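You operate a simulated robot arm through the tools that you are given. There is no shell and no other tool. Be economical: measure what you need, move in short steps, check, and stop when the job is done.

The job below is to be done with a simulated robot arm. You get a single attempt, and the scene is never put back.

## Task
Take the thin cable end with grey sleeve and put it on top of the cream roller. Fetch the cable nut runner and stand it on the free corner of the wiring bench. Turn the cable torque dial to 30. Put one of the cork pads from the top of the tool shelf on the top of the small grey table. Fetch the yellow buffer and set it in the red fittings box. Take the silver nut from the top of the mast bench and put it on top of the clean filter. Push the louvred door shut. Take the buffer spring on the middle of the stores bench and put it away on the top of the tool stand. Any order will do. Set down upright: cable nut runner, buffer spring.

Only the result counts: the job must be done as asked and must still hold three seconds after the hand-in. Knocking over, shifting, dropping, spilling or breaking anything else fails it.

## Robot
A 7-joint arm with a two-finger parallel gripper on a trunk, on a base that drives. Base frame: it is fixed to the floor where the robot stands at the start and does not move with it; the origin is under the middle of the robot, x ahead of it, y to its left, z up; the surface under the hand at the start is at about z = 0.85. Units: m, rad, N and s.
With the tool pointing down near the work surface it reaches from about 0.4 to 0.9 m from the robot's upright axis, wherever it stands. Its first joint turns from -0.297 to 2.199 rad. Places, roughly: buffer spring (8x8x10 cm) [-7.3, 2.8, 0.9]; cable nut runner [0.5, 0, 1]; cable torque dial [0.5, 0, 0.9]; clean filter (12x4x9 cm) [0.9, -5.4, 1.3]; cork pad [-1.25, -3.25, 1]; cream roller (6x6x3 cm) [0.7, 1.7, 0.7]; fittings box (13x32x9 cm) [0.9, -5.5, 0.9]; free corner of the wiring bench (15x17 cm) [-1.42, 0.46, 0.84]; louvred door [0.3, -5.4, 0.9]; silver nut (3x3x2 cm) [-1.4, -4.2, 0.9]; thin cable end with grey sleeve (3x3x12 cm) [0.6, 0.2, 0.9]; top of the small grey table [-4, -6.7, 0.8]; top of the tool stand [-3.5, -3.3, 0.6]; yellow buffer (4x4x8 cm) [-1.4, -3.5, 0.9]. Payload 1.57 kg.
Tool frame: the origin (TCP) lies between the finger pads and is the grasp point; the fingertips stand 0.03 m ahead of it; z points along the fingers, y is the line along which they close. The gripper opens to 0.08 m. The fingers are 0.017 m wide and 0.012 m thick; the gripper's body (0.04 by 0.082 m) begins 0.08 m behind the TCP.
Orientation is that of the tool frame in the base frame, as a unit quaternion [x, y, z, w]. With the fingers straight down and closing along the base's y, the tool's x points along the base's -x, its y along +y and its z along -z.

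## Interface
- The arm moves only by the tool send_rows. Its argument "moves" is text: rows parted by semicolons, each of 6 numbers parted by spaces: the shift along the tool's x, y, z in m, then the turn, a rotation vector about the tool's x, y, z in degrees. In form: tx ty tz wx wy wz; .... A call has 1 to 8 rows; each row is the pose to reach, as a shift and turn from the pose commanded when the call began, along the tool's axes at that moment. "jaw" is the opening, from 0 (shut) to 1 (fully open), set as the call begins (left out, the last holds). Rows are played at 5 a second. More than 0.05 m and 0.15 rad between two rows, or a gripper value outside its range, and nothing of the call is played. Where a pose cannot be reached the arm comes as near as it can. A force on the tool above 40 N (or 10 N above the force at the start of the call, whichever is more), or a blocked arm, ends the call early, and 0.2 s more pass. Each finger travels about 0.045 m/s and halts on what it meets, pressing with about 24 N; the grip force reading is that of the motor and also rises with nothing between the fingers. The clock runs only during rows and for 0.2 s after the last one: add rows that repeat a pose to give the fingers time. It gives the time, the measured TCP pose, the force on the tool (base axes), the opening and the grip force at its end, in the units of the frame above (readings bear some noise), with the torque about the TCP (base axes, N m) and any sound that the robot's microphone picked up.
- Cameras (640 x 400 px; columns grow to the right, rows downward): "scene" is now at [0.0002, -0.1768, 1.2554]; the picture's right is [0.54, -0.84, 0.00], its down [-0.22, -0.14, -0.97] and it looks along [0.81, 0.52, -0.26] (base axes); focal length 255 px, centre (320, 200). "wrist" rides on the gripper at [0.072, -0.007, -0.122] in the tool frame; the picture's right is [0.09, 1.00, 0.00], its down [-0.84, 0.08, -0.54] and it looks along [-0.54, 0.05, 0.84] (tool axes); focal length 238 px, centre (320, 200). There is no depth. A picture from a camera that has moved, and an enlarged one, comes with that camera's place and axes in the base frame and with its lens.
- grab_frame(camera): a new picture of that camera. No time passes.
- raise_lower(by): slides the trunk up (or, below 0, down) by that many m; the arm and the scene camera ride with it, the base frame stays. It gives what a move gives, with no picture.
- base_move(legs): drives the robot by 1 to 6 legs, each [ahead, left, turn to the left] in m, m and rad, along the robot's own axes; the way and the turn of a leg run together, so that a leg with both is an arc; at most 1.5 m and 3.142 rad a leg. The arm and the cameras ride along, it lands a little off, and it stops where it bumps. It gives what a move gives.
- pan_tilt(pan, tilt): turns the head with the scene camera to pan (to the left, within 1.902 rad either way) and tilt (down, from -0.506 to 1.204), counted from straight ahead of the robot. It gives what a move gives.
- close_up(camera, box): a new picture of the part [left, top, right, bottom] of that camera's present view, enlarged. No time passes.
- job_done(): hands the job in; it is judged then, once.

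Go step by step. Nothing tells you exact positions but the pictures and the camera data: compare them with the known pose of the tool, close in by small moves and look again before you grip or let go. The budget is 207 turns and 200 pictures, counting those below and the enlarged ones. Unless the task says otherwise, let go and move clear before handing in.

The tools are called after "Request:" by a JSON object that holds its "fn" and its "kwargs". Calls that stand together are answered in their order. send_rows: Moves the arm, as the interface text tells. Its arguments: {"type":"object","properties":{"moves":{"type":"string"},"jaw":{"type":"number"}},"required":["moves"]} The other tools are called the same way: raise_lower (by) slides the trunk up or down; base_move (legs) drives the base; pan_tilt (pan, tilt) turns the head that bears the scene camera; grab_frame (camera) takes a picture; close_up (camera, box) takes an enlarged picture of a part of a camera's view; job_done () hands the job in.

At the start:

```text
time_s: 0.0
eef_pos: [0.5899, 0.0526, 1.2643]
orientation: [-0.001, 1.0, -0.001, 0.001]
wrist_force: [-1.3, -0.3, -0.1]
torque: [-0.03, 0.06, 0.0]
finger_gap: 0.0797
grasp_force: 0.1
trunk travel left (down, up): [-0.6, 0.19]
robot x, y, heading: [-0.0039, 0.0, -0.004]
head pan, tilt: [0.567, 0.262]
```

scene: 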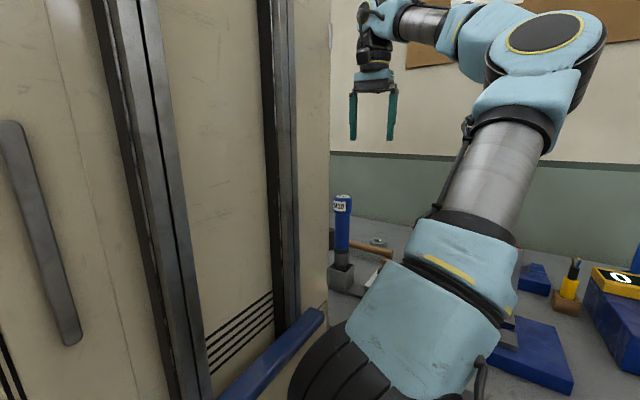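
wrist: 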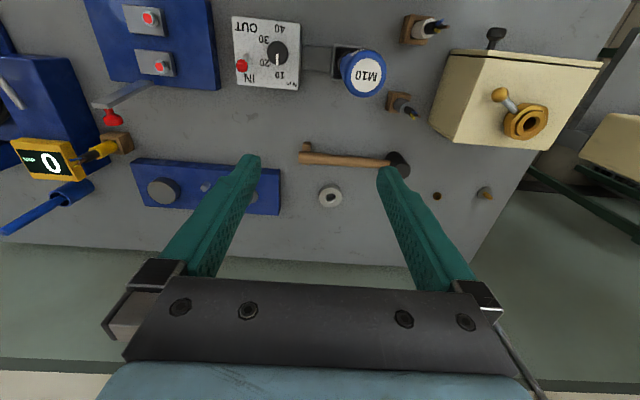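

I see the wrist view over the wiring bench: dial, blue M10 nut runner, and two cable ends on the right. I'll enlarge those first.

Request:
{"fn": "close_up", "kwargs": {"camera": "wrist", "box": [380, 0, 540, 130]}}

Request:
{"fn": "close_up", "kwargs": {"camera": "wrist", "box": [220, 0, 400, 110]}}

Request:
{"fn": "pan_tilt", "kwargs": {"pan": 0.0, "tilt": 0.7}}

Request:
{"fn": "grab_frame", "kwargs": {"camera": "scene"}}

```text
3.08 times, centred on (460, 65) of wrist
camera zoom: at [0.5183, 0.047, 1.3858], right [-0.09, 1.0, 0.0], down [0.84, 0.08, 0.54], along [0.54, 0.05, -0.84], focal length 733 px, centre (-111, 615)
```

zoom: 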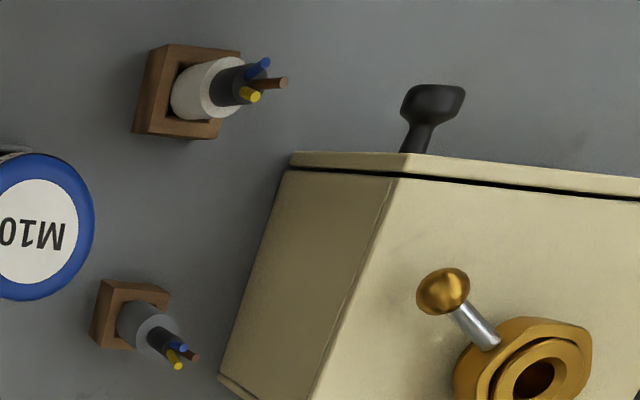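

```text
3.56 times, centred on (310, 55) of wrist
camera zoom: at [0.5183, 0.047, 1.3858], right [-0.09, 1.0, 0.0], down [0.84, 0.08, 0.54], along [0.54, 0.05, -0.84], focal length 848 px, centre (356, 716)
```

zoom: 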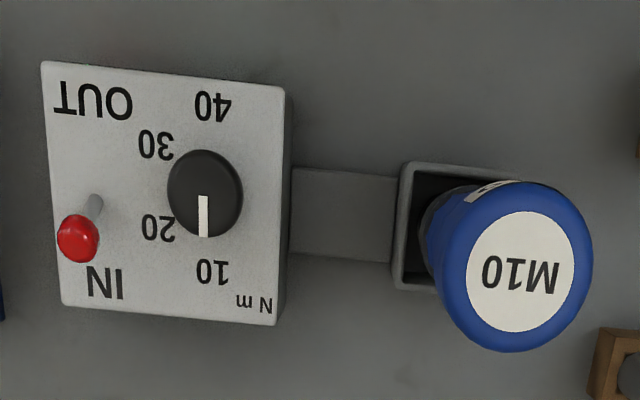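

```text
time_s: 1.0
eef_pos: [0.5893, 0.0528, 1.2633]
orientation: [0.0, 1.0, 0.0, 0.0]
wrist_force: [-0.3, 0.3, -1.3]
torque: [0.01, 0.01, 0.0]
finger_gap: 0.0802
grasp_force: 0.1
trunk travel left (down, up): [-0.6, 0.19]
robot x, y, heading: [-0.002, -0.0013, 0.005]
head pan, tilt: [0.0, 0.7]
```

```text
195 pictures are left
camera scene: at [0.0064, -0.2269, 1.2158], right [0.0, -1.0, 0.0], down [-0.64, 0.0, -0.77], along [0.77, 0.0, -0.64], focal length 255 px, centre (320, 200)
```

scene: 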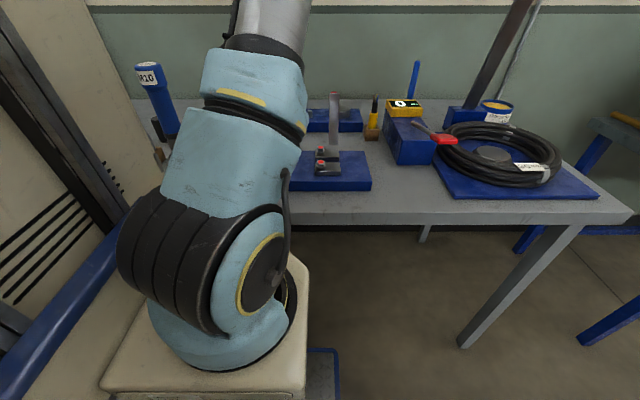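

The thin grey-sleeved cable stands at about (0.6, 0.21) beside the runner. The dial reads 10, and 30 is clockwise from there. I'll survey the room before moving.

Request:
{"fn": "pan_tilt", "kwargs": {"pan": 1.5, "tilt": 0.3}}

Request:
{"fn": "grab_frame", "kwargs": {"camera": "scene"}}

Request:
{"fn": "pan_tilt", "kwargs": {"pan": -0.8, "tilt": 0.3}}

Request:
{"fn": "grab_frame", "kwargs": {"camera": "scene"}}

Request:
{"fn": "pan_tilt", "kwargs": {"pan": -1.9, "tilt": 0.3}}

Request:
{"fn": "grab_frame", "kwargs": {"camera": "scene"}}

```text
time_s: 2.6
eef_pos: [0.589, 0.0534, 1.2637]
orientation: [0.0, 1.0, 0.0, 0.0]
wrist_force: [0.3, -0.2, -0.1]
torque: [0.0, 0.03, -0.01]
finger_gap: 0.0801
grasp_force: 0.1
trunk travel left (down, up): [-0.6, 0.19]
robot x, y, heading: [0.0012, -0.0014, -0.002]
head pan, tilt: [1.499, 0.3]
```

```text
194 pictures are left
camera scene: at [-0.0718, -0.1339, 1.2519], right [1.0, -0.07, 0.0], down [-0.02, -0.3, -0.96], along [0.07, 0.95, -0.3], focal length 255 px, centre (320, 200)
```

scene: 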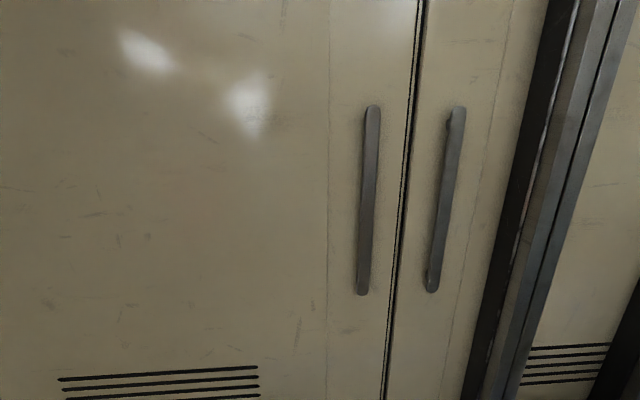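

```text
time_s: 4.7
eef_pos: [0.5899, 0.0526, 1.265]
orientation: [0.0, 1.0, 0.0, 0.0]
wrist_force: [0.2, -0.4, 0.1]
torque: [0.01, 0.0, 0.0]
finger_gap: 0.0801
grasp_force: 0.2
trunk travel left (down, up): [-0.6, 0.19]
robot x, y, heading: [-0.0027, -0.0027, -0.001]
head pan, tilt: [-0.799, 0.3]
```

```text
193 pictures are left
camera scene: at [-0.0134, -0.2939, 1.2519], right [-0.72, -0.7, 0.0], down [-0.21, 0.21, -0.96], along [0.67, -0.68, -0.3], focal length 255 px, centre (320, 200)
```

scene: 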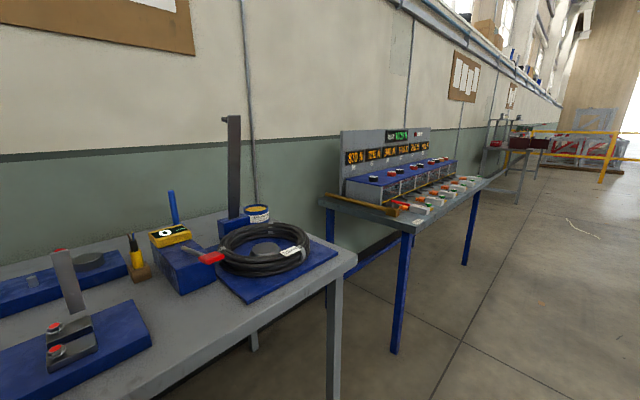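

```text
time_s: 6.0
eef_pos: [0.5882, 0.0523, 1.2636]
orientation: [0.001, 1.0, 0.0, 0.0]
wrist_force: [-0.5, -0.2, -0.3]
torque: [-0.02, 0.0, -0.03]
finger_gap: 0.0802
grasp_force: 0.1
trunk travel left (down, up): [-0.6, 0.19]
robot x, y, heading: [0.0015, 0.0019, 0.002]
head pan, tilt: [-1.901, 0.3]
```

```text
192 pictures are left
camera scene: at [-0.1087, -0.3154, 1.2519], right [-0.95, 0.32, 0.0], down [0.1, 0.28, -0.96], along [-0.31, -0.9, -0.3], focal length 255 px, centre (320, 200)
```

scene: 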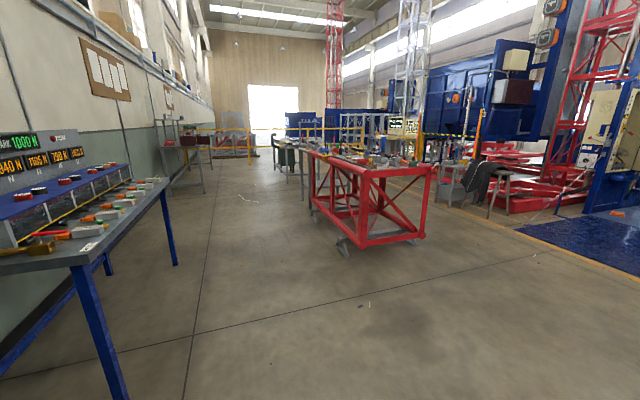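

The cabinet is on the left, wall benches run toward -y, and a red bench stands further back. I'll move above the dial to look at it closely.

Request:
{"fn": "send_rows", "kwargs": {"moves": "0.014 -0.021 0.03 0 0 0; 0.028 -0.042 0.07 0 0 0; 0.042 -0.063 0.11 0 0 0; 0.056 -0.083 0.15 0 0 0; 0.056 -0.083 0.18 0 0 0; 0.056 -0.083 0.18 0 0 0", "jaw": 0.6}}

Request:
{"fn": "grab_frame", "kwargs": {"camera": "wrist"}}

```text
time_s: 7.4
eef_pos: [0.5318, -0.0274, 1.0849]
orientation: [0.0, 1.0, 0.001, -0.001]
wrist_force: [0.4, 0.6, -0.7]
torque: [0.03, -0.05, -0.01]
finger_gap: 0.0485
grasp_force: 0.1
trunk travel left (down, up): [-0.6, 0.19]
robot x, y, heading: [-0.0003, 0.0027, -0.003]
head pan, tilt: [-1.901, 0.3]
```

```text
191 pictures are left
camera wrist: at [0.4607, -0.0354, 1.2077], right [-0.09, 1.0, 0.0], down [0.84, 0.08, 0.54], along [0.54, 0.05, -0.84], focal length 238 px, centre (320, 200)
```

wrist: 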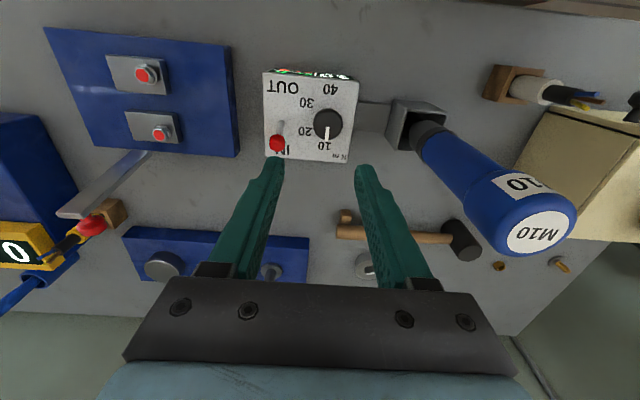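

The dial and the IN/OUT lever are in view, so I'll enlarge them.

Request:
{"fn": "close_up", "kwargs": {"camera": "wrist", "box": [250, 60, 370, 170]}}

Request:
{"fn": "close_up", "kwargs": {"camera": "wrist", "box": [360, 60, 640, 270]}}

```text
3.64 times, centred on (310, 115) of wrist
camera zoom: at [0.4607, -0.0354, 1.2077], right [-0.09, 1.0, 0.0], down [0.84, 0.08, 0.54], along [0.54, 0.05, -0.84], focal length 867 px, centre (356, 509)
```

zoom: 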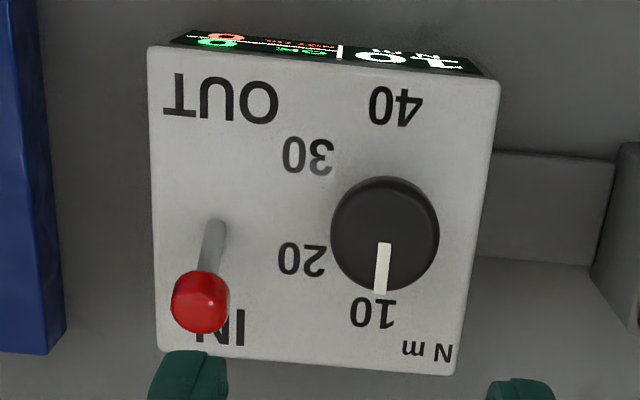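

```text
1.90 times, centred on (500, 165) of wrist
camera zoom: at [0.4607, -0.0354, 1.2077], right [-0.09, 1.0, 0.0], down [0.84, 0.08, 0.54], along [0.54, 0.05, -0.84], focal length 454 px, centre (-23, 267)
```

zoom: 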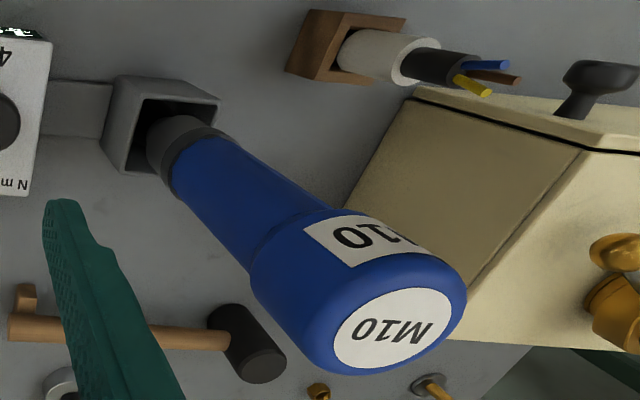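

I'll try to read the small display on the near side of the box.

Request:
{"fn": "close_up", "kwargs": {"camera": "wrist", "box": [260, 60, 360, 85]}}

Request:
{"fn": "pan_tilt", "kwargs": {"pan": 0.4, "tilt": 0.7}}

Request:
{"fn": "grab_frame", "kwargs": {"camera": "scene"}}

```text
6.40 times, centred on (310, 72) of wrist
camera zoom: at [0.4607, -0.0354, 1.2077], right [-0.09, 1.0, 0.0], down [0.84, 0.08, 0.54], along [0.54, 0.05, -0.84], focal length 1525 px, centre (384, 1016)
```

zoom: 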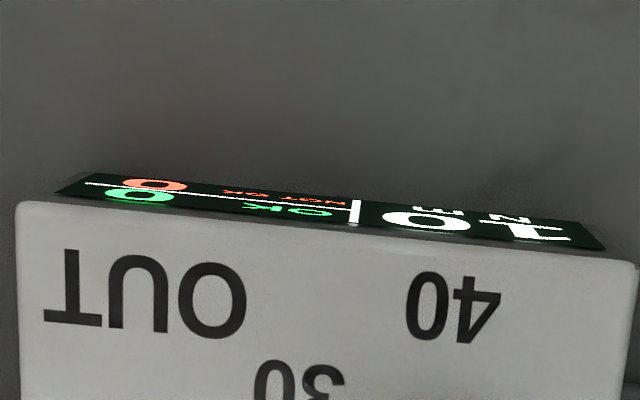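

```text
time_s: 9.6
eef_pos: [0.5322, -0.029, 1.0865]
orientation: [0.0, 1.0, 0.001, -0.001]
wrist_force: [0.3, -0.3, 0.0]
torque: [-0.01, 0.0, -0.01]
finger_gap: 0.0479
grasp_force: 0.1
trunk travel left (down, up): [-0.6, 0.19]
robot x, y, heading: [-0.0031, -0.0001, 0.0]
head pan, tilt: [0.4, 0.7]
```

```text
187 pictures are left
camera scene: at [-0.0003, -0.194, 1.2158], right [0.39, -0.92, 0.0], down [-0.59, -0.25, -0.77], along [0.7, 0.3, -0.64], focal length 255 px, centre (320, 200)
```

scene: 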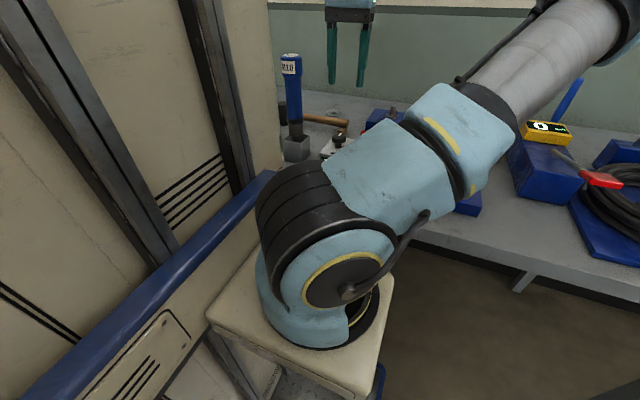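

The display reads 10 N·m with OK 0 and NOT OK 0, so it will show the dial setting. I'll pre-rotate the wrist counterclockwise over the knob.

Request:
{"fn": "send_rows", "kwargs": {"moves": "0.001 0.008 0 0 0 -8; 0.001 0.008 0 0 0 -16; 0.001 0.008 0 0 0 -24; 0.001 0.008 0 0 0 -32; 0.001 0.008 0 0 0 -40; 0.001 0.008 0 0 0 -48; 0.001 0.008 0 0 0 -56; 0.001 0.008 0 0 0 -64", "jaw": 0.75}}

Request:
{"fn": "send_rows", "kwargs": {"moves": "0 0 0.03 0 0 -8; 0 0 0.05 0 0 -16; 0 0 0.07 0 0 -26; 0 0 0.09 0 0 -26; 0 0 0.09 0 0 -26"}}

Request:
{"fn": "grab_frame", "kwargs": {"camera": "wrist"}}

```text
time_s: 11.4
eef_pos: [0.5321, -0.0217, 1.0851]
orientation: [-0.531, 0.848, 0.0, 0.0]
wrist_force: [0.3, -0.3, 0.5]
torque: [0.03, 0.03, 0.0]
finger_gap: 0.06
grasp_force: 0.0
trunk travel left (down, up): [-0.6, 0.19]
robot x, y, heading: [0.0005, 0.0021, -0.001]
head pan, tilt: [0.4, 0.7]
```

```text
refused: row 3 steps farther than a row can; nothing moved
```

```text
186 pictures are left
camera wrist: at [0.5077, -0.0897, 1.2065], right [-0.94, 0.35, 0.0], down [0.3, 0.79, 0.54], along [0.19, 0.51, -0.84], focal length 238 px, centre (320, 200)
```

wrist: 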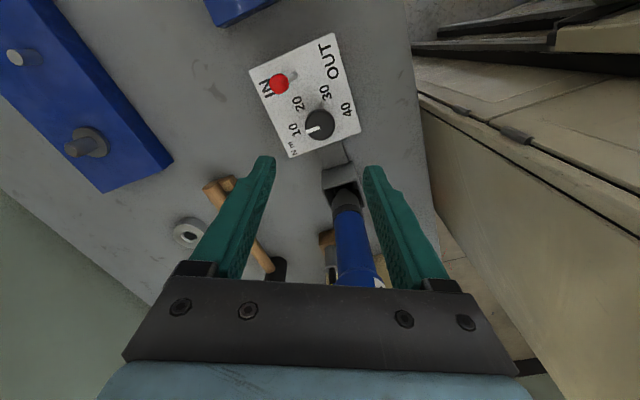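

The knob is centred under the TCP. I'll descend and close on it.

Request:
{"fn": "close_up", "kwargs": {"camera": "wrist", "box": [240, 30, 370, 165]}}

Request:
{"fn": "send_rows", "kwargs": {"moves": "0 0 0.03 0 0 -8; 0 0 0.05 0 0 -16; 0 0 0.07 0 0 -24; 0 0 0.1 0 0 -24; 0 0 0.126 0 0 -24; 0 0 0.126 0 0 -24"}}

Request:
{"fn": "grab_frame", "kwargs": {"camera": "wrist"}}

```text
2.96 times, centred on (305, 98) of wrist
camera zoom: at [0.5077, -0.0897, 1.2065], right [-0.94, 0.35, 0.0], down [0.3, 0.79, 0.54], along [0.19, 0.51, -0.84], focal length 706 px, centre (364, 504)
```

zoom: 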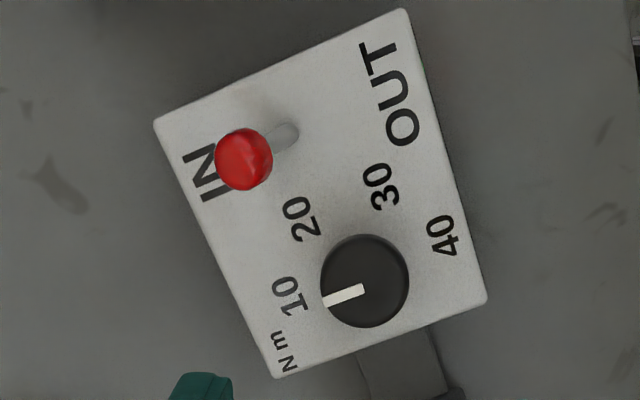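

```text
time_s: 12.6
eef_pos: [0.5185, -0.0143, 0.9709]
orientation: [-0.693, 0.721, -0.003, 0.005]
wrist_force: [-2.9, -2.6, 19.4]
torque: [-0.17, -0.46, -0.06]
finger_gap: 0.0577
grasp_force: 0.0
out of reach, approached as far as the arm can: row 3, 4, 5
trunk travel left (down, up): [-0.6, 0.19]
robot x, y, heading: [0.0032, 0.001, 0.004]
head pan, tilt: [0.4, 0.7]
stopped in row 5: the force on the tool passed its limit at 71 N (the readings are from after the stop); the commanded pose is now the measured one
```

```text
184 pictures are left
camera wrist: at [0.5209, -0.0862, 1.0919], right [-1.0, -0.05, -0.01], down [-0.05, 0.84, 0.55], along [-0.02, 0.55, -0.84], focal length 238 px, centre (320, 200)
```

wrist: 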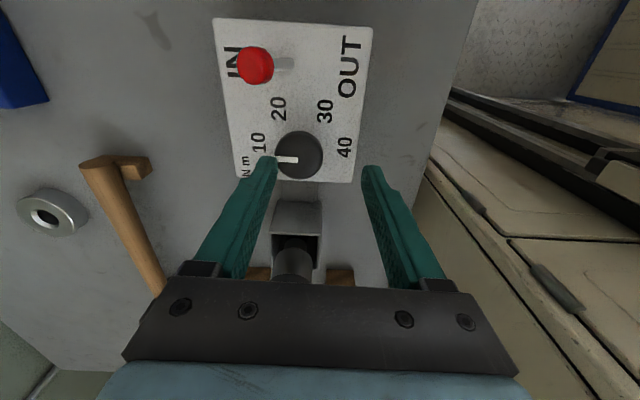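

The rotated pose ran out of reach and a finger touched the knob top. I'll lift clear and use less pre-rotation.

Request:
{"fn": "send_rows", "kwargs": {"moves": "0 0 -0.03 0 0 0; 0 0 -0.05 0 0 0; 0 0 -0.07 0 0 8; 0 0 -0.07 0 0 16; 0 0 -0.07 0 0 24; 0 0 -0.07 0 0 32;  0 0 -0.07 0 0 32"}}

Request:
{"fn": "grab_frame", "kwargs": {"camera": "wrist"}}

```text
time_s: 14.2
eef_pos: [0.5169, -0.0132, 1.0389]
orientation: [-0.466, 0.885, 0.0, 0.006]
wrist_force: [-0.2, 0.0, -0.6]
torque: [0.01, 0.0, -0.01]
finger_gap: 0.0599
grasp_force: 0.0
trunk travel left (down, up): [-0.6, 0.19]
robot x, y, heading: [0.0001, -0.0018, -0.001]
head pan, tilt: [0.4, 0.7]
```

```text
183 pictures are left
camera wrist: at [0.4814, -0.0766, 1.16], right [-0.87, 0.49, -0.01], down [0.4, 0.73, 0.55], along [0.27, 0.48, -0.84], focal length 238 px, centre (320, 200)
```

wrist: 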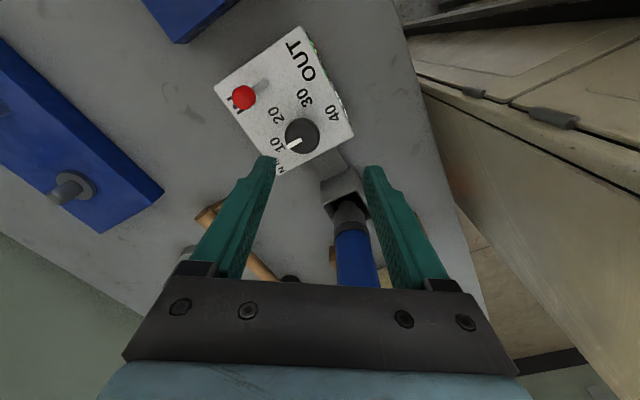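

I'll re-centre over the knob and step down while watching the reach.

Request:
{"fn": "send_rows", "kwargs": {"moves": "-0.0023 -0.0166 0 0 0 0; -0.0023 -0.0166 0.02 0 0 0; -0.0023 -0.0166 0.045 0 0 0; -0.0023 -0.0166 0.045 0 0 0"}}

Request:
{"fn": "grab_frame", "kwargs": {"camera": "wrist"}}

```text
time_s: 15.2
eef_pos: [0.5331, -0.0225, 0.9958]
orientation: [-0.467, 0.884, 0.001, 0.006]
wrist_force: [-0.4, 0.2, -0.2]
torque: [0.0, 0.01, 0.03]
finger_gap: 0.0598
grasp_force: 0.0
trunk travel left (down, up): [-0.6, 0.19]
robot x, y, heading: [0.0017, -0.0018, -0.003]
head pan, tilt: [0.4, 0.7]
```

```text
182 pictures are left
camera wrist: at [0.4979, -0.0857, 1.1157], right [-0.87, 0.49, -0.01], down [0.4, 0.73, 0.55], along [0.27, 0.48, -0.84], focal length 238 px, centre (320, 200)
```

wrist: 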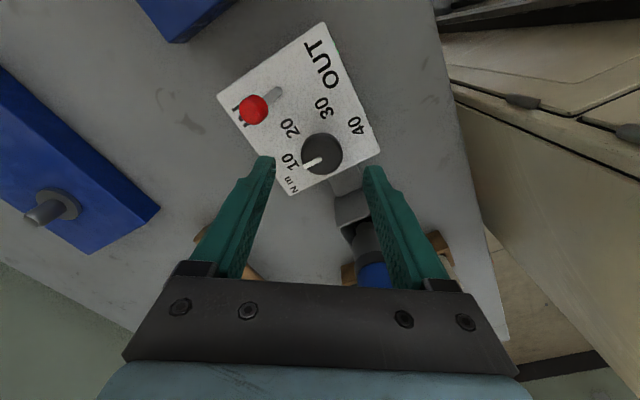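

The knob sits between the fingertips, so I'll go down and close.

Request:
{"fn": "send_rows", "kwargs": {"moves": "0 0 0.02 0 0 0; 0 0 0.038 0 0 0; 0 0 0.038 0 0 0"}}

Request:
{"fn": "send_rows", "kwargs": {"moves": "0 0 0 0 0 0; 0 0 0 0 0 0; 0 0 0 0 0 0; 0 0 0 0 0 0", "jaw": 0.2}}

Request:
{"fn": "grab_frame", "kwargs": {"camera": "wrist"}}

```text
time_s: 16.0
eef_pos: [0.534, -0.0204, 0.9573]
orientation: [-0.467, 0.884, -0.001, 0.006]
wrist_force: [-0.2, 0.0, 0.4]
torque: [-0.02, 0.02, -0.02]
finger_gap: 0.0599
grasp_force: 0.0
trunk travel left (down, up): [-0.6, 0.19]
robot x, y, heading: [0.0028, 0.0017, -0.003]
head pan, tilt: [0.4, 0.7]
```

```text
time_s: 17.0
eef_pos: [0.5329, -0.0201, 0.9577]
orientation: [-0.468, 0.884, 0.001, 0.005]
wrist_force: [-17.4, 12.4, -6.2]
torque: [0.47, 0.43, -0.01]
finger_gap: 0.0337
grasp_force: 35.7
trunk travel left (down, up): [-0.6, 0.19]
robot x, y, heading: [-0.0001, -0.0009, 0.001]
head pan, tilt: [0.4, 0.7]
```

```text
181 pictures are left
camera wrist: at [0.4981, -0.0837, 1.078], right [-0.88, 0.48, 0.0], down [0.4, 0.73, 0.55], along [0.27, 0.48, -0.84], focal length 238 px, centre (320, 200)
```

wrist: 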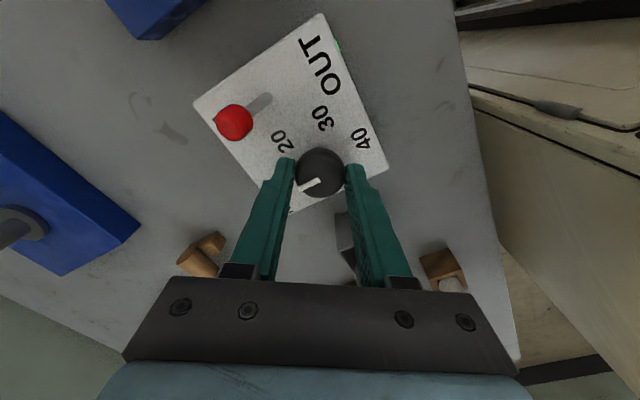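

I have the knob. I'll turn it clockwise in small steps and check the forces.

Request:
{"fn": "send_rows", "kwargs": {"moves": "0 0.002 0 0 0 8; 0 0.002 0 0 0 16; 0 0.002 0 0 0 24; 0 0.002 0 0 0 32"}}

Request:
{"fn": "grab_frame", "kwargs": {"camera": "wrist"}}

```text
time_s: 18.0
eef_pos: [0.5328, -0.0209, 0.9571]
orientation: [-0.204, 0.979, 0.002, 0.008]
wrist_force: [2.7, 1.2, 11.7]
torque: [-0.51, 0.46, 0.01]
finger_gap: 0.0333
grasp_force: 41.0
trunk travel left (down, up): [-0.6, 0.19]
robot x, y, heading: [0.0005, 0.0029, -0.005]
head pan, tilt: [0.4, 0.7]
```

```text
180 pictures are left
camera wrist: at [0.469, -0.0552, 1.0777], right [-0.48, 0.88, 0.0], down [0.73, 0.4, 0.55], along [0.49, 0.27, -0.83], focal length 238 px, centre (320, 200)
```

wrist: 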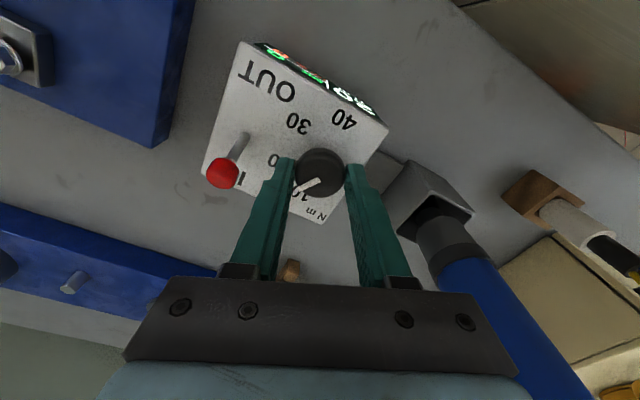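

The knob follows the gripper (32° so far). I'll continue.

Request:
{"fn": "send_rows", "kwargs": {"moves": "0 0 0 0 0 8; 0 0 0 0 0 16; 0 0 0 0 0 24; 0 0 0 0 0 32; 0 0 0 0 0 40; 0 0 0 0 0 48; 0 0 0 0 0 56"}}

Request:
{"fn": "grab_frame", "kwargs": {"camera": "wrist"}}

```text
time_s: 19.6
eef_pos: [0.5327, -0.0192, 0.9571]
orientation: [0.28, 0.96, 0.003, 0.004]
wrist_force: [19.2, -15.3, 23.8]
torque: [-0.44, -0.6, 0.0]
finger_gap: 0.0336
grasp_force: 41.5
trunk travel left (down, up): [-0.6, 0.19]
robot x, y, heading: [0.0007, -0.0027, 0.0]
head pan, tilt: [0.4, 0.7]
```

```text
179 pictures are left
camera wrist: at [0.4681, 0.0126, 1.0775], right [0.46, 0.89, 0.01], down [0.74, -0.39, 0.55], along [0.49, -0.24, -0.84], focal length 238 px, centre (320, 200)
```

wrist: 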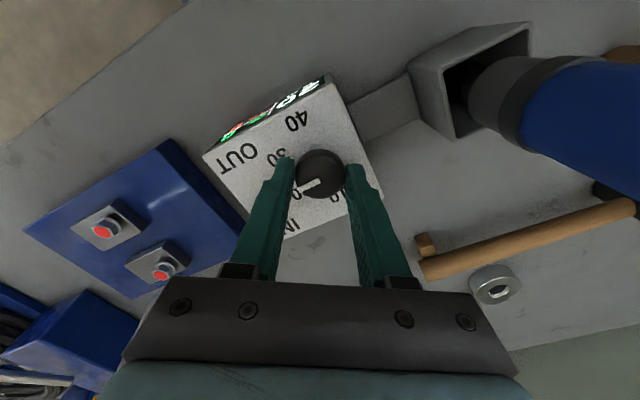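

Request:
{"fn": "close_up", "kwargs": {"camera": "wrist", "box": [190, 60, 390, 260]}}

Request:
{"fn": "close_up", "kwargs": {"camera": "wrist", "box": [210, 70, 340, 150]}}

```text
2.00 times, centred on (290, 160) of wrist
camera zoom: at [0.4681, 0.0126, 1.0775], right [0.46, 0.89, 0.01], down [0.74, -0.39, 0.55], along [0.49, -0.24, -0.84], focal length 477 px, centre (380, 280)
```

zoom: 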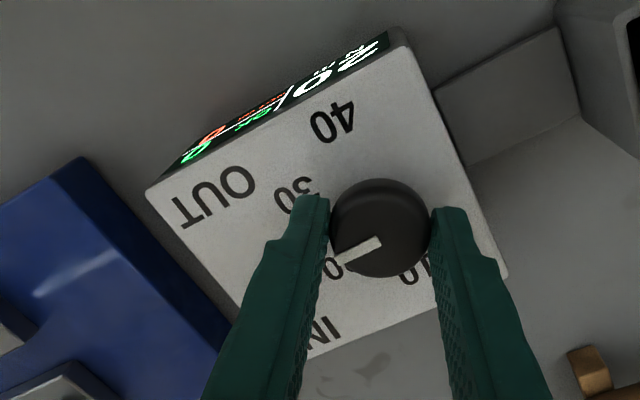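

```text
4.92 times, centred on (275, 110) of wrist
camera zoom: at [0.4681, 0.0126, 1.0775], right [0.46, 0.89, 0.01], down [0.74, -0.39, 0.55], along [0.49, -0.24, -0.84], focal length 1173 px, centre (542, 643)
```

zoom: 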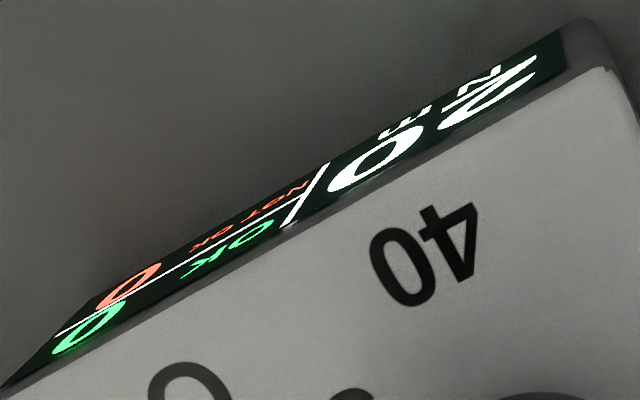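

The display reads 20 now. I'll continue toward 30.

Request:
{"fn": "send_rows", "kwargs": {"moves": "0 -0.001 0 0 0 8; 0 -0.002 0 0 0 16; 0 -0.002 0 0 0 24; 0 -0.002 0 0 0 32; 0 -0.002 0 0 0 32"}}

Request:
{"fn": "close_up", "kwargs": {"camera": "wrist", "box": [190, 60, 390, 260]}}

```text
time_s: 20.8
eef_pos: [0.532, -0.021, 0.9559]
orientation: [0.533, 0.846, 0.008, 0.003]
wrist_force: [29.6, 12.8, 10.2]
torque: [0.17, -1.11, 0.02]
finger_gap: 0.0332
grasp_force: 41.7
trunk travel left (down, up): [-0.6, 0.19]
robot x, y, heading: [0.0045, -0.0002, -0.002]
head pan, tilt: [0.4, 0.7]
```

```text
2.00 times, centred on (290, 160) of wrist
camera zoom: at [0.4949, 0.0414, 1.0778], right [0.86, 0.51, 0.02], down [0.42, -0.73, 0.54], along [0.29, -0.46, -0.84], focal length 477 px, centre (380, 280)
```

zoom: 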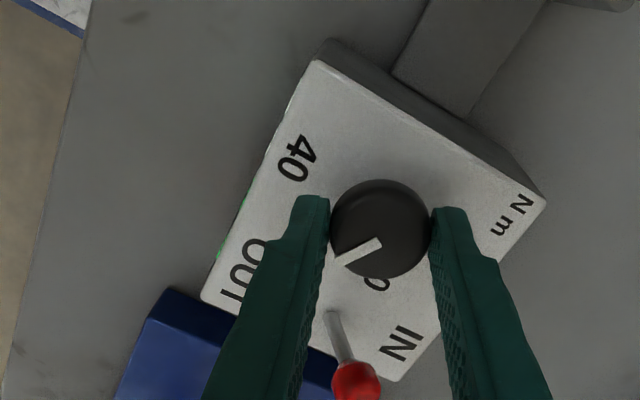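

I'll open, lift, rotate back and read the dial.

Request:
{"fn": "send_rows", "kwargs": {"moves": "0 0 0 0 0 0; 0 0 0 0 0 0; 0 0 0 0 0 0; 0 0 -0.03 0 0 0; 0 0 -0.07 0 0 0; 0 0 -0.11 0 0 0; 0 0 -0.11 0 0 -8; 0 0 -0.11 0 0 -16", "jaw": 0.75}}

Request:
{"fn": "send_rows", "kwargs": {"moves": "0.01 0 0 0 0 -8; 0.02 0 0 0 0 -16; 0.03 0 0 0 0 -24; 0.04 0 0 0 0 -32; 0.04 0 0 0 0 -40; 0.04 0 0 0 0 -48"}}

Request:
{"fn": "grab_frame", "kwargs": {"camera": "wrist"}}

```text
time_s: 22.6
eef_pos: [0.5297, -0.0225, 1.0653]
orientation: [0.408, 0.913, 0.005, 0.004]
wrist_force: [0.4, 0.6, 0.2]
torque: [0.04, -0.03, -0.03]
finger_gap: 0.0601
grasp_force: 0.2
trunk travel left (down, up): [-0.6, 0.19]
robot x, y, heading: [-0.0028, -0.0027, -0.001]
head pan, tilt: [0.4, 0.7]
```

```text
time_s: 24.0
eef_pos: [0.5037, 0.0074, 1.0665]
orientation: [0.002, 1.0, 0.003, 0.005]
wrist_force: [-0.2, -0.1, -0.1]
torque: [-0.04, -0.01, 0.01]
finger_gap: 0.0602
grasp_force: 0.0
trunk travel left (down, up): [-0.6, 0.19]
robot x, y, heading: [0.0033, -0.0023, 0.002]
head pan, tilt: [0.4, 0.7]
```

```text
175 pictures are left
camera wrist: at [0.431, 0.0013, 1.187], right [-0.09, 1.0, 0.0], down [0.83, 0.07, 0.55], along [0.55, 0.05, -0.83], focal length 238 px, centre (320, 200)
```

wrist: 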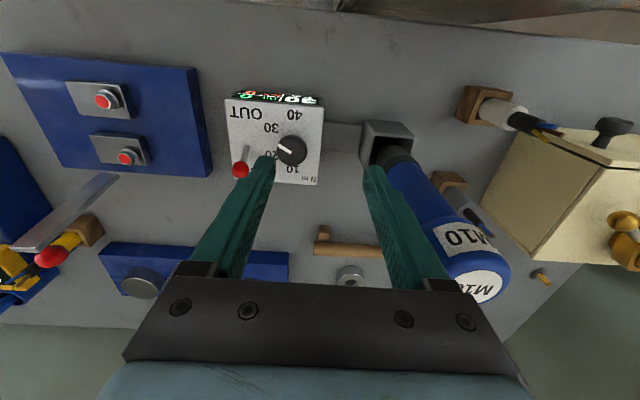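

Request:
{"fn": "close_up", "kwargs": {"camera": "wrist", "box": [220, 80, 340, 190]}}

Request:
{"fn": "close_up", "kwargs": {"camera": "wrist", "box": [220, 85, 330, 115]}}

```text
3.64 times, centred on (280, 135) of wrist
camera zoom: at [0.431, 0.0013, 1.187], right [-0.09, 1.0, 0.0], down [0.83, 0.07, 0.55], along [0.55, 0.05, -0.83], focal length 867 px, centre (466, 436)
```

zoom: 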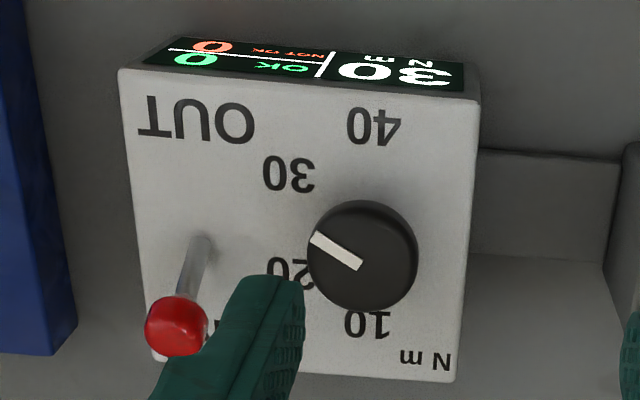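

```text
5.82 times, centred on (275, 100) of wrist
camera zoom: at [0.431, 0.0013, 1.187], right [-0.09, 1.0, 0.0], down [0.83, 0.07, 0.55], along [0.55, 0.05, -0.83], focal length 1387 px, centre (582, 782)
```

zoom: 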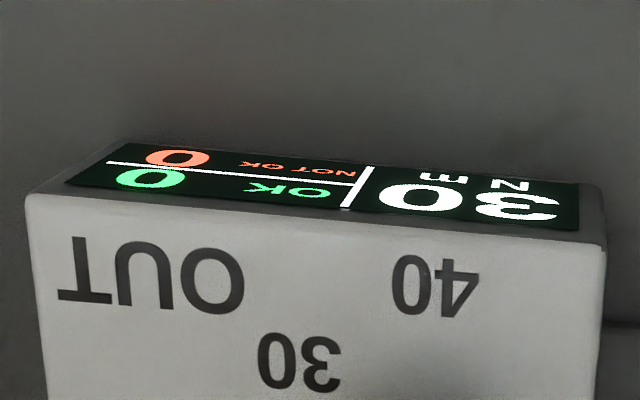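

The dial is at 30. Next is the runner, which I place near (.538, .097) with its top at about 1.11. I'll move above it and look.

Request:
{"fn": "send_rows", "kwargs": {"moves": "0 0 -0.045 0 0 0; 0 0 -0.09 0 0 0; 0 0 -0.135 0 0 0; -0.02 0.04 -0.14 0 0 0; -0.035 0.085 -0.14 0 0 0; -0.035 0.09 -0.14 0 0 0", "jaw": 1}}

Request:
{"fn": "grab_frame", "kwargs": {"camera": "wrist"}}

Request:
{"fn": "grab_frame", "kwargs": {"camera": "scene"}}

```text
time_s: 25.4
eef_pos: [0.5367, 0.0989, 1.2082]
orientation: [0.003, 1.0, 0.003, 0.005]
wrist_force: [0.1, 0.8, -0.1]
torque: [0.02, 0.0, 0.03]
finger_gap: 0.0798
grasp_force: 0.0
trunk travel left (down, up): [-0.6, 0.19]
robot x, y, heading: [-0.0, -0.0004, 0.005]
head pan, tilt: [0.4, 0.7]
```

```text
172 pictures are left
camera wrist: at [0.4656, 0.092, 1.3295], right [-0.09, 1.0, 0.0], down [0.83, 0.07, 0.55], along [0.55, 0.05, -0.83], focal length 238 px, centre (320, 200)
```

wrist: 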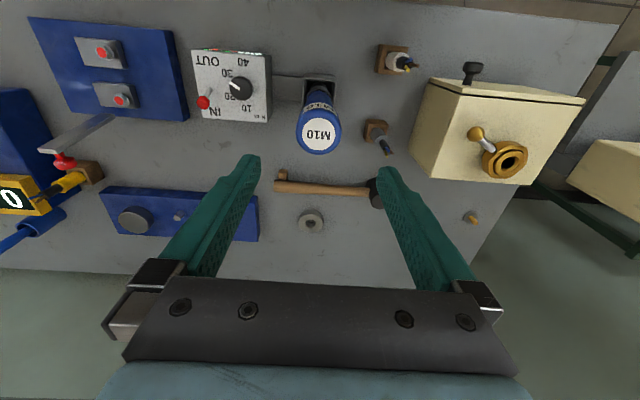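

```text
171 pictures are left
camera scene: at [-0.0003, -0.1941, 1.2158], right [0.39, -0.92, 0.0], down [-0.59, -0.25, -0.77], along [0.7, 0.3, -0.64], focal length 255 px, centre (320, 200)
```

scene: 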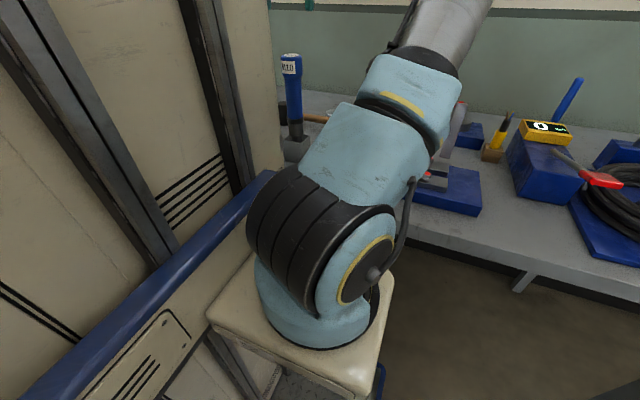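

The runner is centred, so I'll descend over its head and grip.

Request:
{"fn": "send_rows", "kwargs": {"moves": "-0.001 -0.001 0.04 0 0 0; -0.002 -0.002 0.08 0 0 0; -0.002 -0.002 0.12 0 0 0; -0.002 -0.002 0.155 0 0 0; -0.002 -0.002 0.155 0 0 0"}}

Request:
{"fn": "send_rows", "kwargs": {"moves": "0 0 0 0 0 0; 0 0 0 0 0 0; 0 0 0 0 0 0; 0 0 0 0 0 0; 0 0 0 0 0 0", "jaw": 0.3}}

Request:
{"fn": "grab_frame", "kwargs": {"camera": "wrist"}}

```text
time_s: 26.6
eef_pos: [0.5401, 0.0993, 1.0504]
orientation: [0.003, 1.0, 0.003, 0.006]
wrist_force: [-0.2, 0.5, -0.3]
torque: [0.02, 0.03, 0.0]
finger_gap: 0.08
grasp_force: 0.1
trunk travel left (down, up): [-0.6, 0.19]
robot x, y, heading: [-0.0021, -0.0036, -0.003]
head pan, tilt: [0.4, 0.7]
```

```text
time_s: 27.8
eef_pos: [0.5418, 0.0995, 1.0519]
orientation: [0.002, 1.0, 0.002, 0.005]
wrist_force: [-0.6, -2.0, -0.2]
torque: [-0.19, -0.06, 0.0]
finger_gap: 0.0456
grasp_force: 24.4
trunk travel left (down, up): [-0.6, 0.19]
robot x, y, heading: [-0.0033, -0.0016, -0.003]
head pan, tilt: [0.4, 0.7]
```

```text
170 pictures are left
camera wrist: at [0.4692, 0.0929, 1.1721], right [-0.09, 1.0, 0.0], down [0.83, 0.07, 0.55], along [0.55, 0.05, -0.83], focal length 238 px, centre (320, 200)
```

wrist: 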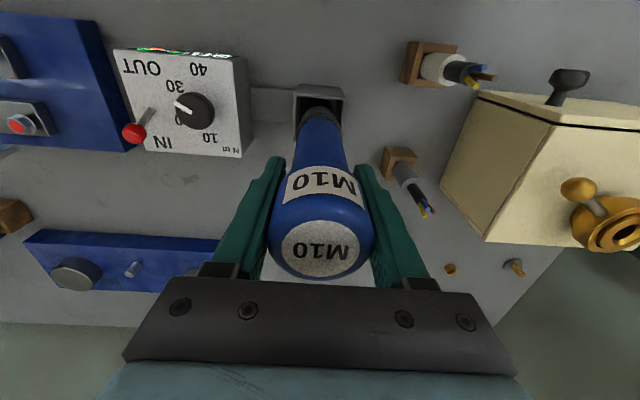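

It's gripped at 0.046 m. I'll lift gently and watch the force in case the lever locks it.

Request:
{"fn": "send_rows", "kwargs": {"moves": "0 0 -0.01 0 0 0; 0 0 -0.02 0 0 0; 0 0 -0.03 0 0 0; 0 0 -0.03 0 0 0"}}

Request:
{"fn": "grab_frame", "kwargs": {"camera": "wrist"}}

```text
time_s: 28.8
eef_pos: [0.5402, 0.0965, 1.0822]
orientation: [0.002, 1.0, 0.003, 0.005]
wrist_force: [0.8, -0.7, -4.7]
torque: [0.01, -0.01, 0.02]
finger_gap: 0.0457
grasp_force: 24.2
trunk travel left (down, up): [-0.6, 0.19]
robot x, y, heading: [0.0009, -0.0015, -0.0]
head pan, tilt: [0.4, 0.7]
```

```text
169 pictures are left
camera wrist: at [0.468, 0.0902, 1.2039], right [-0.09, 1.0, 0.0], down [0.83, 0.07, 0.55], along [0.55, 0.05, -0.83], focal length 238 px, centre (320, 200)
```

wrist: 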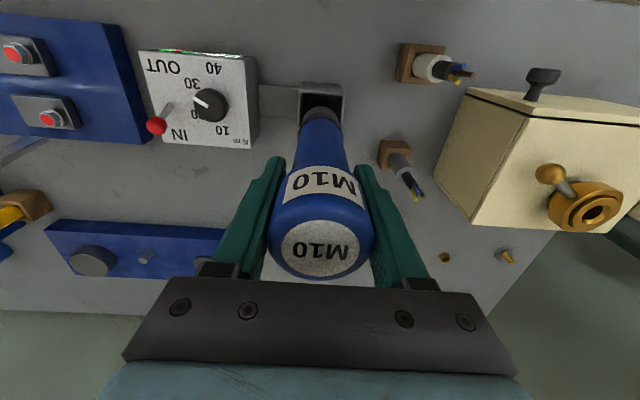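

It lifts freely at about 0.5 kg. I'll raise it clear and measure its length with the scene camera.

Request:
{"fn": "send_rows", "kwargs": {"moves": "0 0 -0.045 0 0 0; 0 0 -0.09 0 0 0; 0 0 -0.135 0 0 0; 0 0 -0.17 0 0 0;  0 0 -0.17 0 0 0"}}

Request:
{"fn": "pan_tilt", "kwargs": {"pan": 0.5, "tilt": 0.2}}

Request:
{"fn": "grab_frame", "kwargs": {"camera": "scene"}}

Request:
{"fn": "grab_frame", "kwargs": {"camera": "wrist"}}

```text
time_s: 30.0
eef_pos: [0.5368, 0.0963, 1.2528]
orientation: [0.003, 1.0, 0.002, 0.005]
wrist_force: [-0.2, 0.6, -4.3]
torque: [0.03, -0.01, -0.02]
finger_gap: 0.0456
grasp_force: 24.0
trunk travel left (down, up): [-0.6, 0.19]
robot x, y, heading: [0.0001, -0.0016, 0.002]
head pan, tilt: [0.4, 0.7]
```

```text
time_s: 30.9
eef_pos: [0.5373, 0.0961, 1.2535]
orientation: [0.002, 1.0, 0.003, 0.005]
wrist_force: [-0.1, 0.8, -4.1]
torque: [-0.01, 0.0, 0.02]
finger_gap: 0.0459
grasp_force: 23.8
trunk travel left (down, up): [-0.6, 0.19]
robot x, y, heading: [0.0006, -0.0034, -0.002]
head pan, tilt: [0.499, 0.201]
```

```text
168 pictures are left
camera scene: at [0.0035, -0.1824, 1.2611], right [0.48, -0.88, 0.0], down [-0.18, -0.1, -0.98], along [0.86, 0.47, -0.2], focal length 255 px, centre (320, 200)
```

scene: 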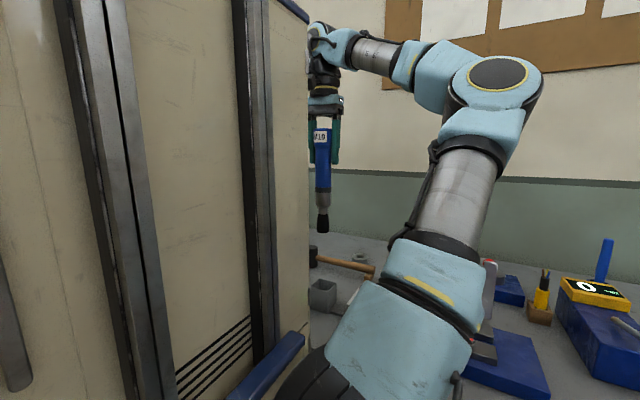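

```text
167 pictures are left
camera wrist: at [0.4648, 0.0896, 1.3742], right [-0.09, 1.0, 0.0], down [0.83, 0.07, 0.55], along [0.55, 0.05, -0.83], focal length 238 px, centre (320, 200)
```

wrist: 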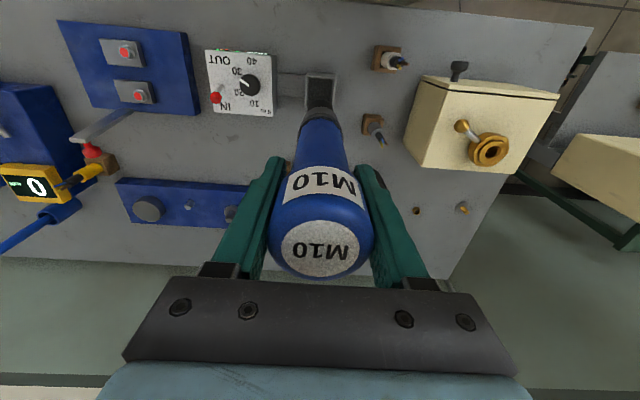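

The runner's base is 0.195 m below the TCP. I'll back away from the bench and look toward the target corner.

Request:
{"fn": "base_move", "kwargs": {"legs": [[-0.5, 0, 0], [0, 0, -0.8]]}}

Request:
{"fn": "pan_tilt", "kwargs": {"pan": -1.9, "tilt": 0.25}}

Request:
{"fn": "grab_frame", "kwargs": {"camera": "scene"}}

```text
time_s: 35.9
eef_pos: [-0.0559, -0.3192, 1.2544]
orientation: [0.392, 0.92, 0.0, 0.005]
wrist_force: [-0.5, 0.4, -5.7]
torque: [0.02, 0.01, 0.0]
finger_gap: 0.0459
grasp_force: 24.5
trunk travel left (down, up): [-0.6, 0.19]
robot x, y, heading: [-0.5008, 0.002, -0.802]
head pan, tilt: [0.499, 0.201]
```

```text
time_s: 38.1
eef_pos: [-0.055, -0.3183, 1.2537]
orientation: [0.392, 0.92, 0.0, 0.006]
wrist_force: [-1.1, 0.7, -5.2]
torque: [-0.02, -0.02, 0.01]
finger_gap: 0.0459
grasp_force: 23.8
trunk travel left (down, up): [-0.6, 0.19]
robot x, y, heading: [-0.4957, -0.0003, -0.796]
head pan, tilt: [-1.901, 0.25]
```

```text
166 pictures are left
camera scene: at [-0.8027, -0.1404, 1.2566], right [-0.43, 0.9, 0.0], down [0.22, 0.11, -0.97], along [-0.88, -0.42, -0.25], focal length 255 px, centre (320, 200)
```

scene: 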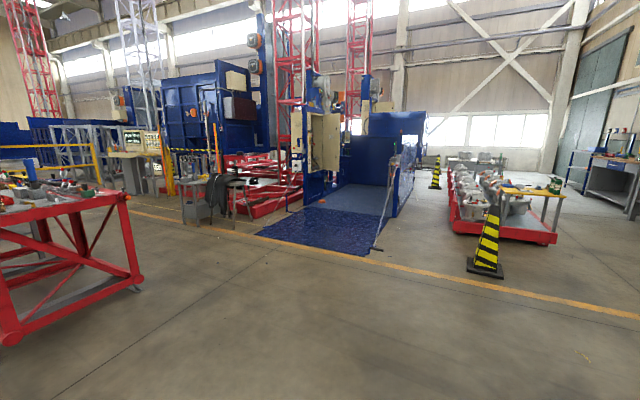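

Open floor to the rear. I'll turn further right to see toward (-1.42, 0.46).

Request:
{"fn": "base_move", "kwargs": {"legs": [[0, 0, -1.3]]}}

Request:
{"fn": "pan_tilt", "kwargs": {"pan": -1.3, "tilt": 0.35}}

Request:
{"fn": "grab_frame", "kwargs": {"camera": "scene"}}

```text
time_s: 41.7
eef_pos: [-0.6818, -0.5141, 1.2528]
orientation: [0.865, 0.501, -0.004, 0.005]
wrist_force: [0.8, 0.0, -4.9]
torque: [-0.02, -0.02, -0.01]
finger_gap: 0.0458
grasp_force: 24.5
trunk travel left (down, up): [-0.6, 0.19]
robot x, y, heading: [-0.4982, 0.0018, -2.086]
head pan, tilt: [-1.901, 0.25]
```

```text
time_s: 42.7
eef_pos: [-0.681, -0.5138, 1.2544]
orientation: [0.866, 0.501, -0.003, 0.004]
wrist_force: [-0.5, 1.0, -5.1]
torque: [-0.02, 0.02, -0.02]
finger_gap: 0.0458
grasp_force: 24.2
trunk travel left (down, up): [-0.6, 0.19]
robot x, y, heading: [-0.4949, 0.0047, -2.086]
head pan, tilt: [-1.3, 0.351]
```

```text
165 pictures are left
camera scene: at [-0.7487, 0.2085, 1.2472], right [0.24, 0.97, 0.0], down [0.33, -0.08, -0.94], along [-0.91, 0.23, -0.34], focal length 255 px, centre (320, 200)
```

scene: 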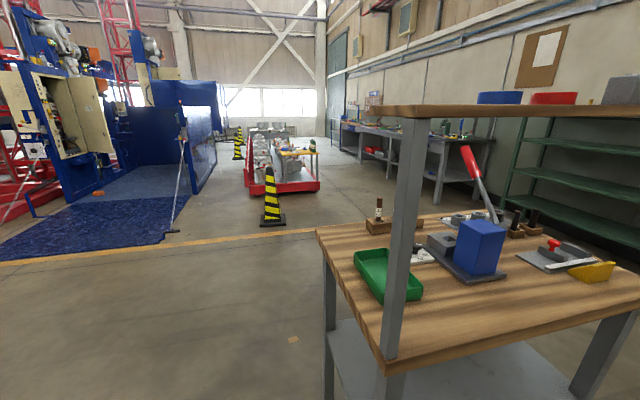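

The wooden wiring bench with its overhead shelf is on the right, and its free corner faces -y at about x = -1.42. I'll drive to face it from the -y side.

Request:
{"fn": "base_move", "kwargs": {"legs": [[1.056, -0.344, 0], [0, 0, -2.627]]}}

Request:
{"fn": "pan_tilt", "kwargs": {"pan": 0.1, "tilt": 0.3}}

Request:
{"fn": "grab_frame", "kwargs": {"camera": "scene"}}

```text
time_s: 54.5
eef_pos: [-1.4282, -0.1989, 1.2538]
orientation: [-0.706, 0.708, 0.005, 0.002]
wrist_force: [-0.5, 0.4, -5.4]
torque: [0.01, 0.0, 0.01]
finger_gap: 0.0457
grasp_force: 24.1
trunk travel left (down, up): [-0.6, 0.19]
robot x, y, heading: [-1.3278, -0.7365, 1.577]
head pan, tilt: [-1.3, 0.351]
```

```text
time_s: 56.0
eef_pos: [-1.4279, -0.1983, 1.2531]
orientation: [-0.706, 0.708, 0.006, 0.002]
wrist_force: [-0.2, 0.2, -4.5]
torque: [0.02, -0.03, 0.0]
finger_gap: 0.0454
grasp_force: 23.7
trunk travel left (down, up): [-0.6, 0.19]
robot x, y, heading: [-1.3286, -0.7376, 1.575]
head pan, tilt: [0.099, 0.3]
```

```text
164 pictures are left
camera scene: at [-1.1086, -0.7186, 1.2519], right [0.99, 0.1, 0.0], down [0.03, -0.29, -0.96], along [-0.1, 0.95, -0.3], focal length 255 px, centre (320, 200)
```

scene: 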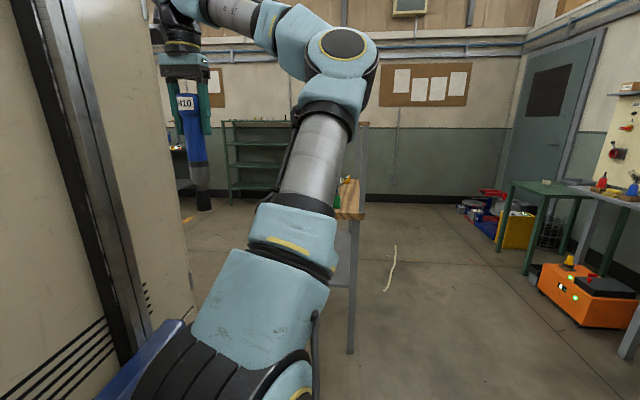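

The beige column at left is part of the robot itself. I'll drive ahead and check the corner with both cameras.

Request:
{"fn": "base_move", "kwargs": {"legs": [[0.4, 0, 0]]}}

Request:
{"fn": "grab_frame", "kwargs": {"camera": "wrist"}}

Request:
{"fn": "pan_tilt", "kwargs": {"pan": 0.4, "tilt": 0.4}}

Request:
{"fn": "grab_frame", "kwargs": {"camera": "scene"}}

```text
time_s: 58.5
eef_pos: [-1.4306, 0.1849, 1.2515]
orientation: [-0.707, 0.707, 0.006, 0.002]
wrist_force: [0.0, -0.9, -4.7]
torque: [0.02, 0.0, -0.03]
finger_gap: 0.0459
grasp_force: 24.1
trunk travel left (down, up): [-0.6, 0.19]
robot x, y, heading: [-1.3332, -0.3497, 1.571]
head pan, tilt: [0.099, 0.3]
```

```text
163 pictures are left
camera wrist: at [-1.4224, 0.1124, 1.3742], right [-1.0, -0.09, 0.0], down [-0.07, 0.83, 0.55], along [-0.05, 0.55, -0.83], focal length 238 px, centre (320, 200)
```

wrist: 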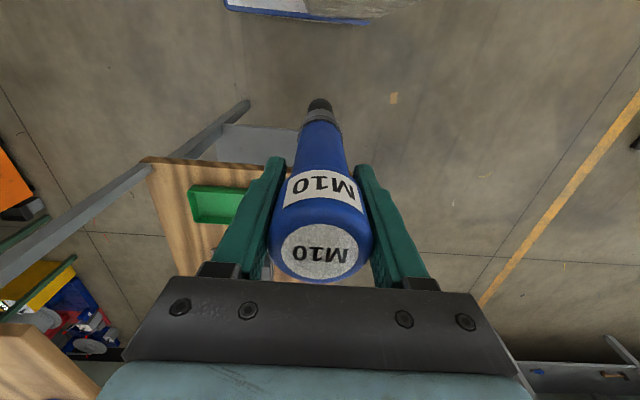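

```text
time_s: 59.2
eef_pos: [-1.4299, 0.185, 1.2536]
orientation: [-0.707, 0.708, 0.005, 0.001]
wrist_force: [-0.7, 0.3, -4.4]
torque: [0.01, -0.02, 0.02]
finger_gap: 0.0456
grasp_force: 24.0
trunk travel left (down, up): [-0.6, 0.19]
robot x, y, heading: [-1.3319, -0.3505, 1.573]
head pan, tilt: [0.4, 0.4]
```

```text
162 pictures are left
camera scene: at [-1.1369, -0.3422, 1.2427], right [0.92, 0.39, 0.0], down [0.15, -0.36, -0.92], along [-0.36, 0.85, -0.39], focal length 255 px, centre (320, 200)
```

scene: 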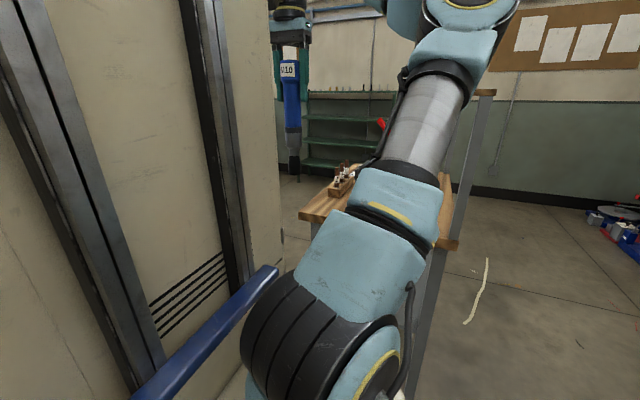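

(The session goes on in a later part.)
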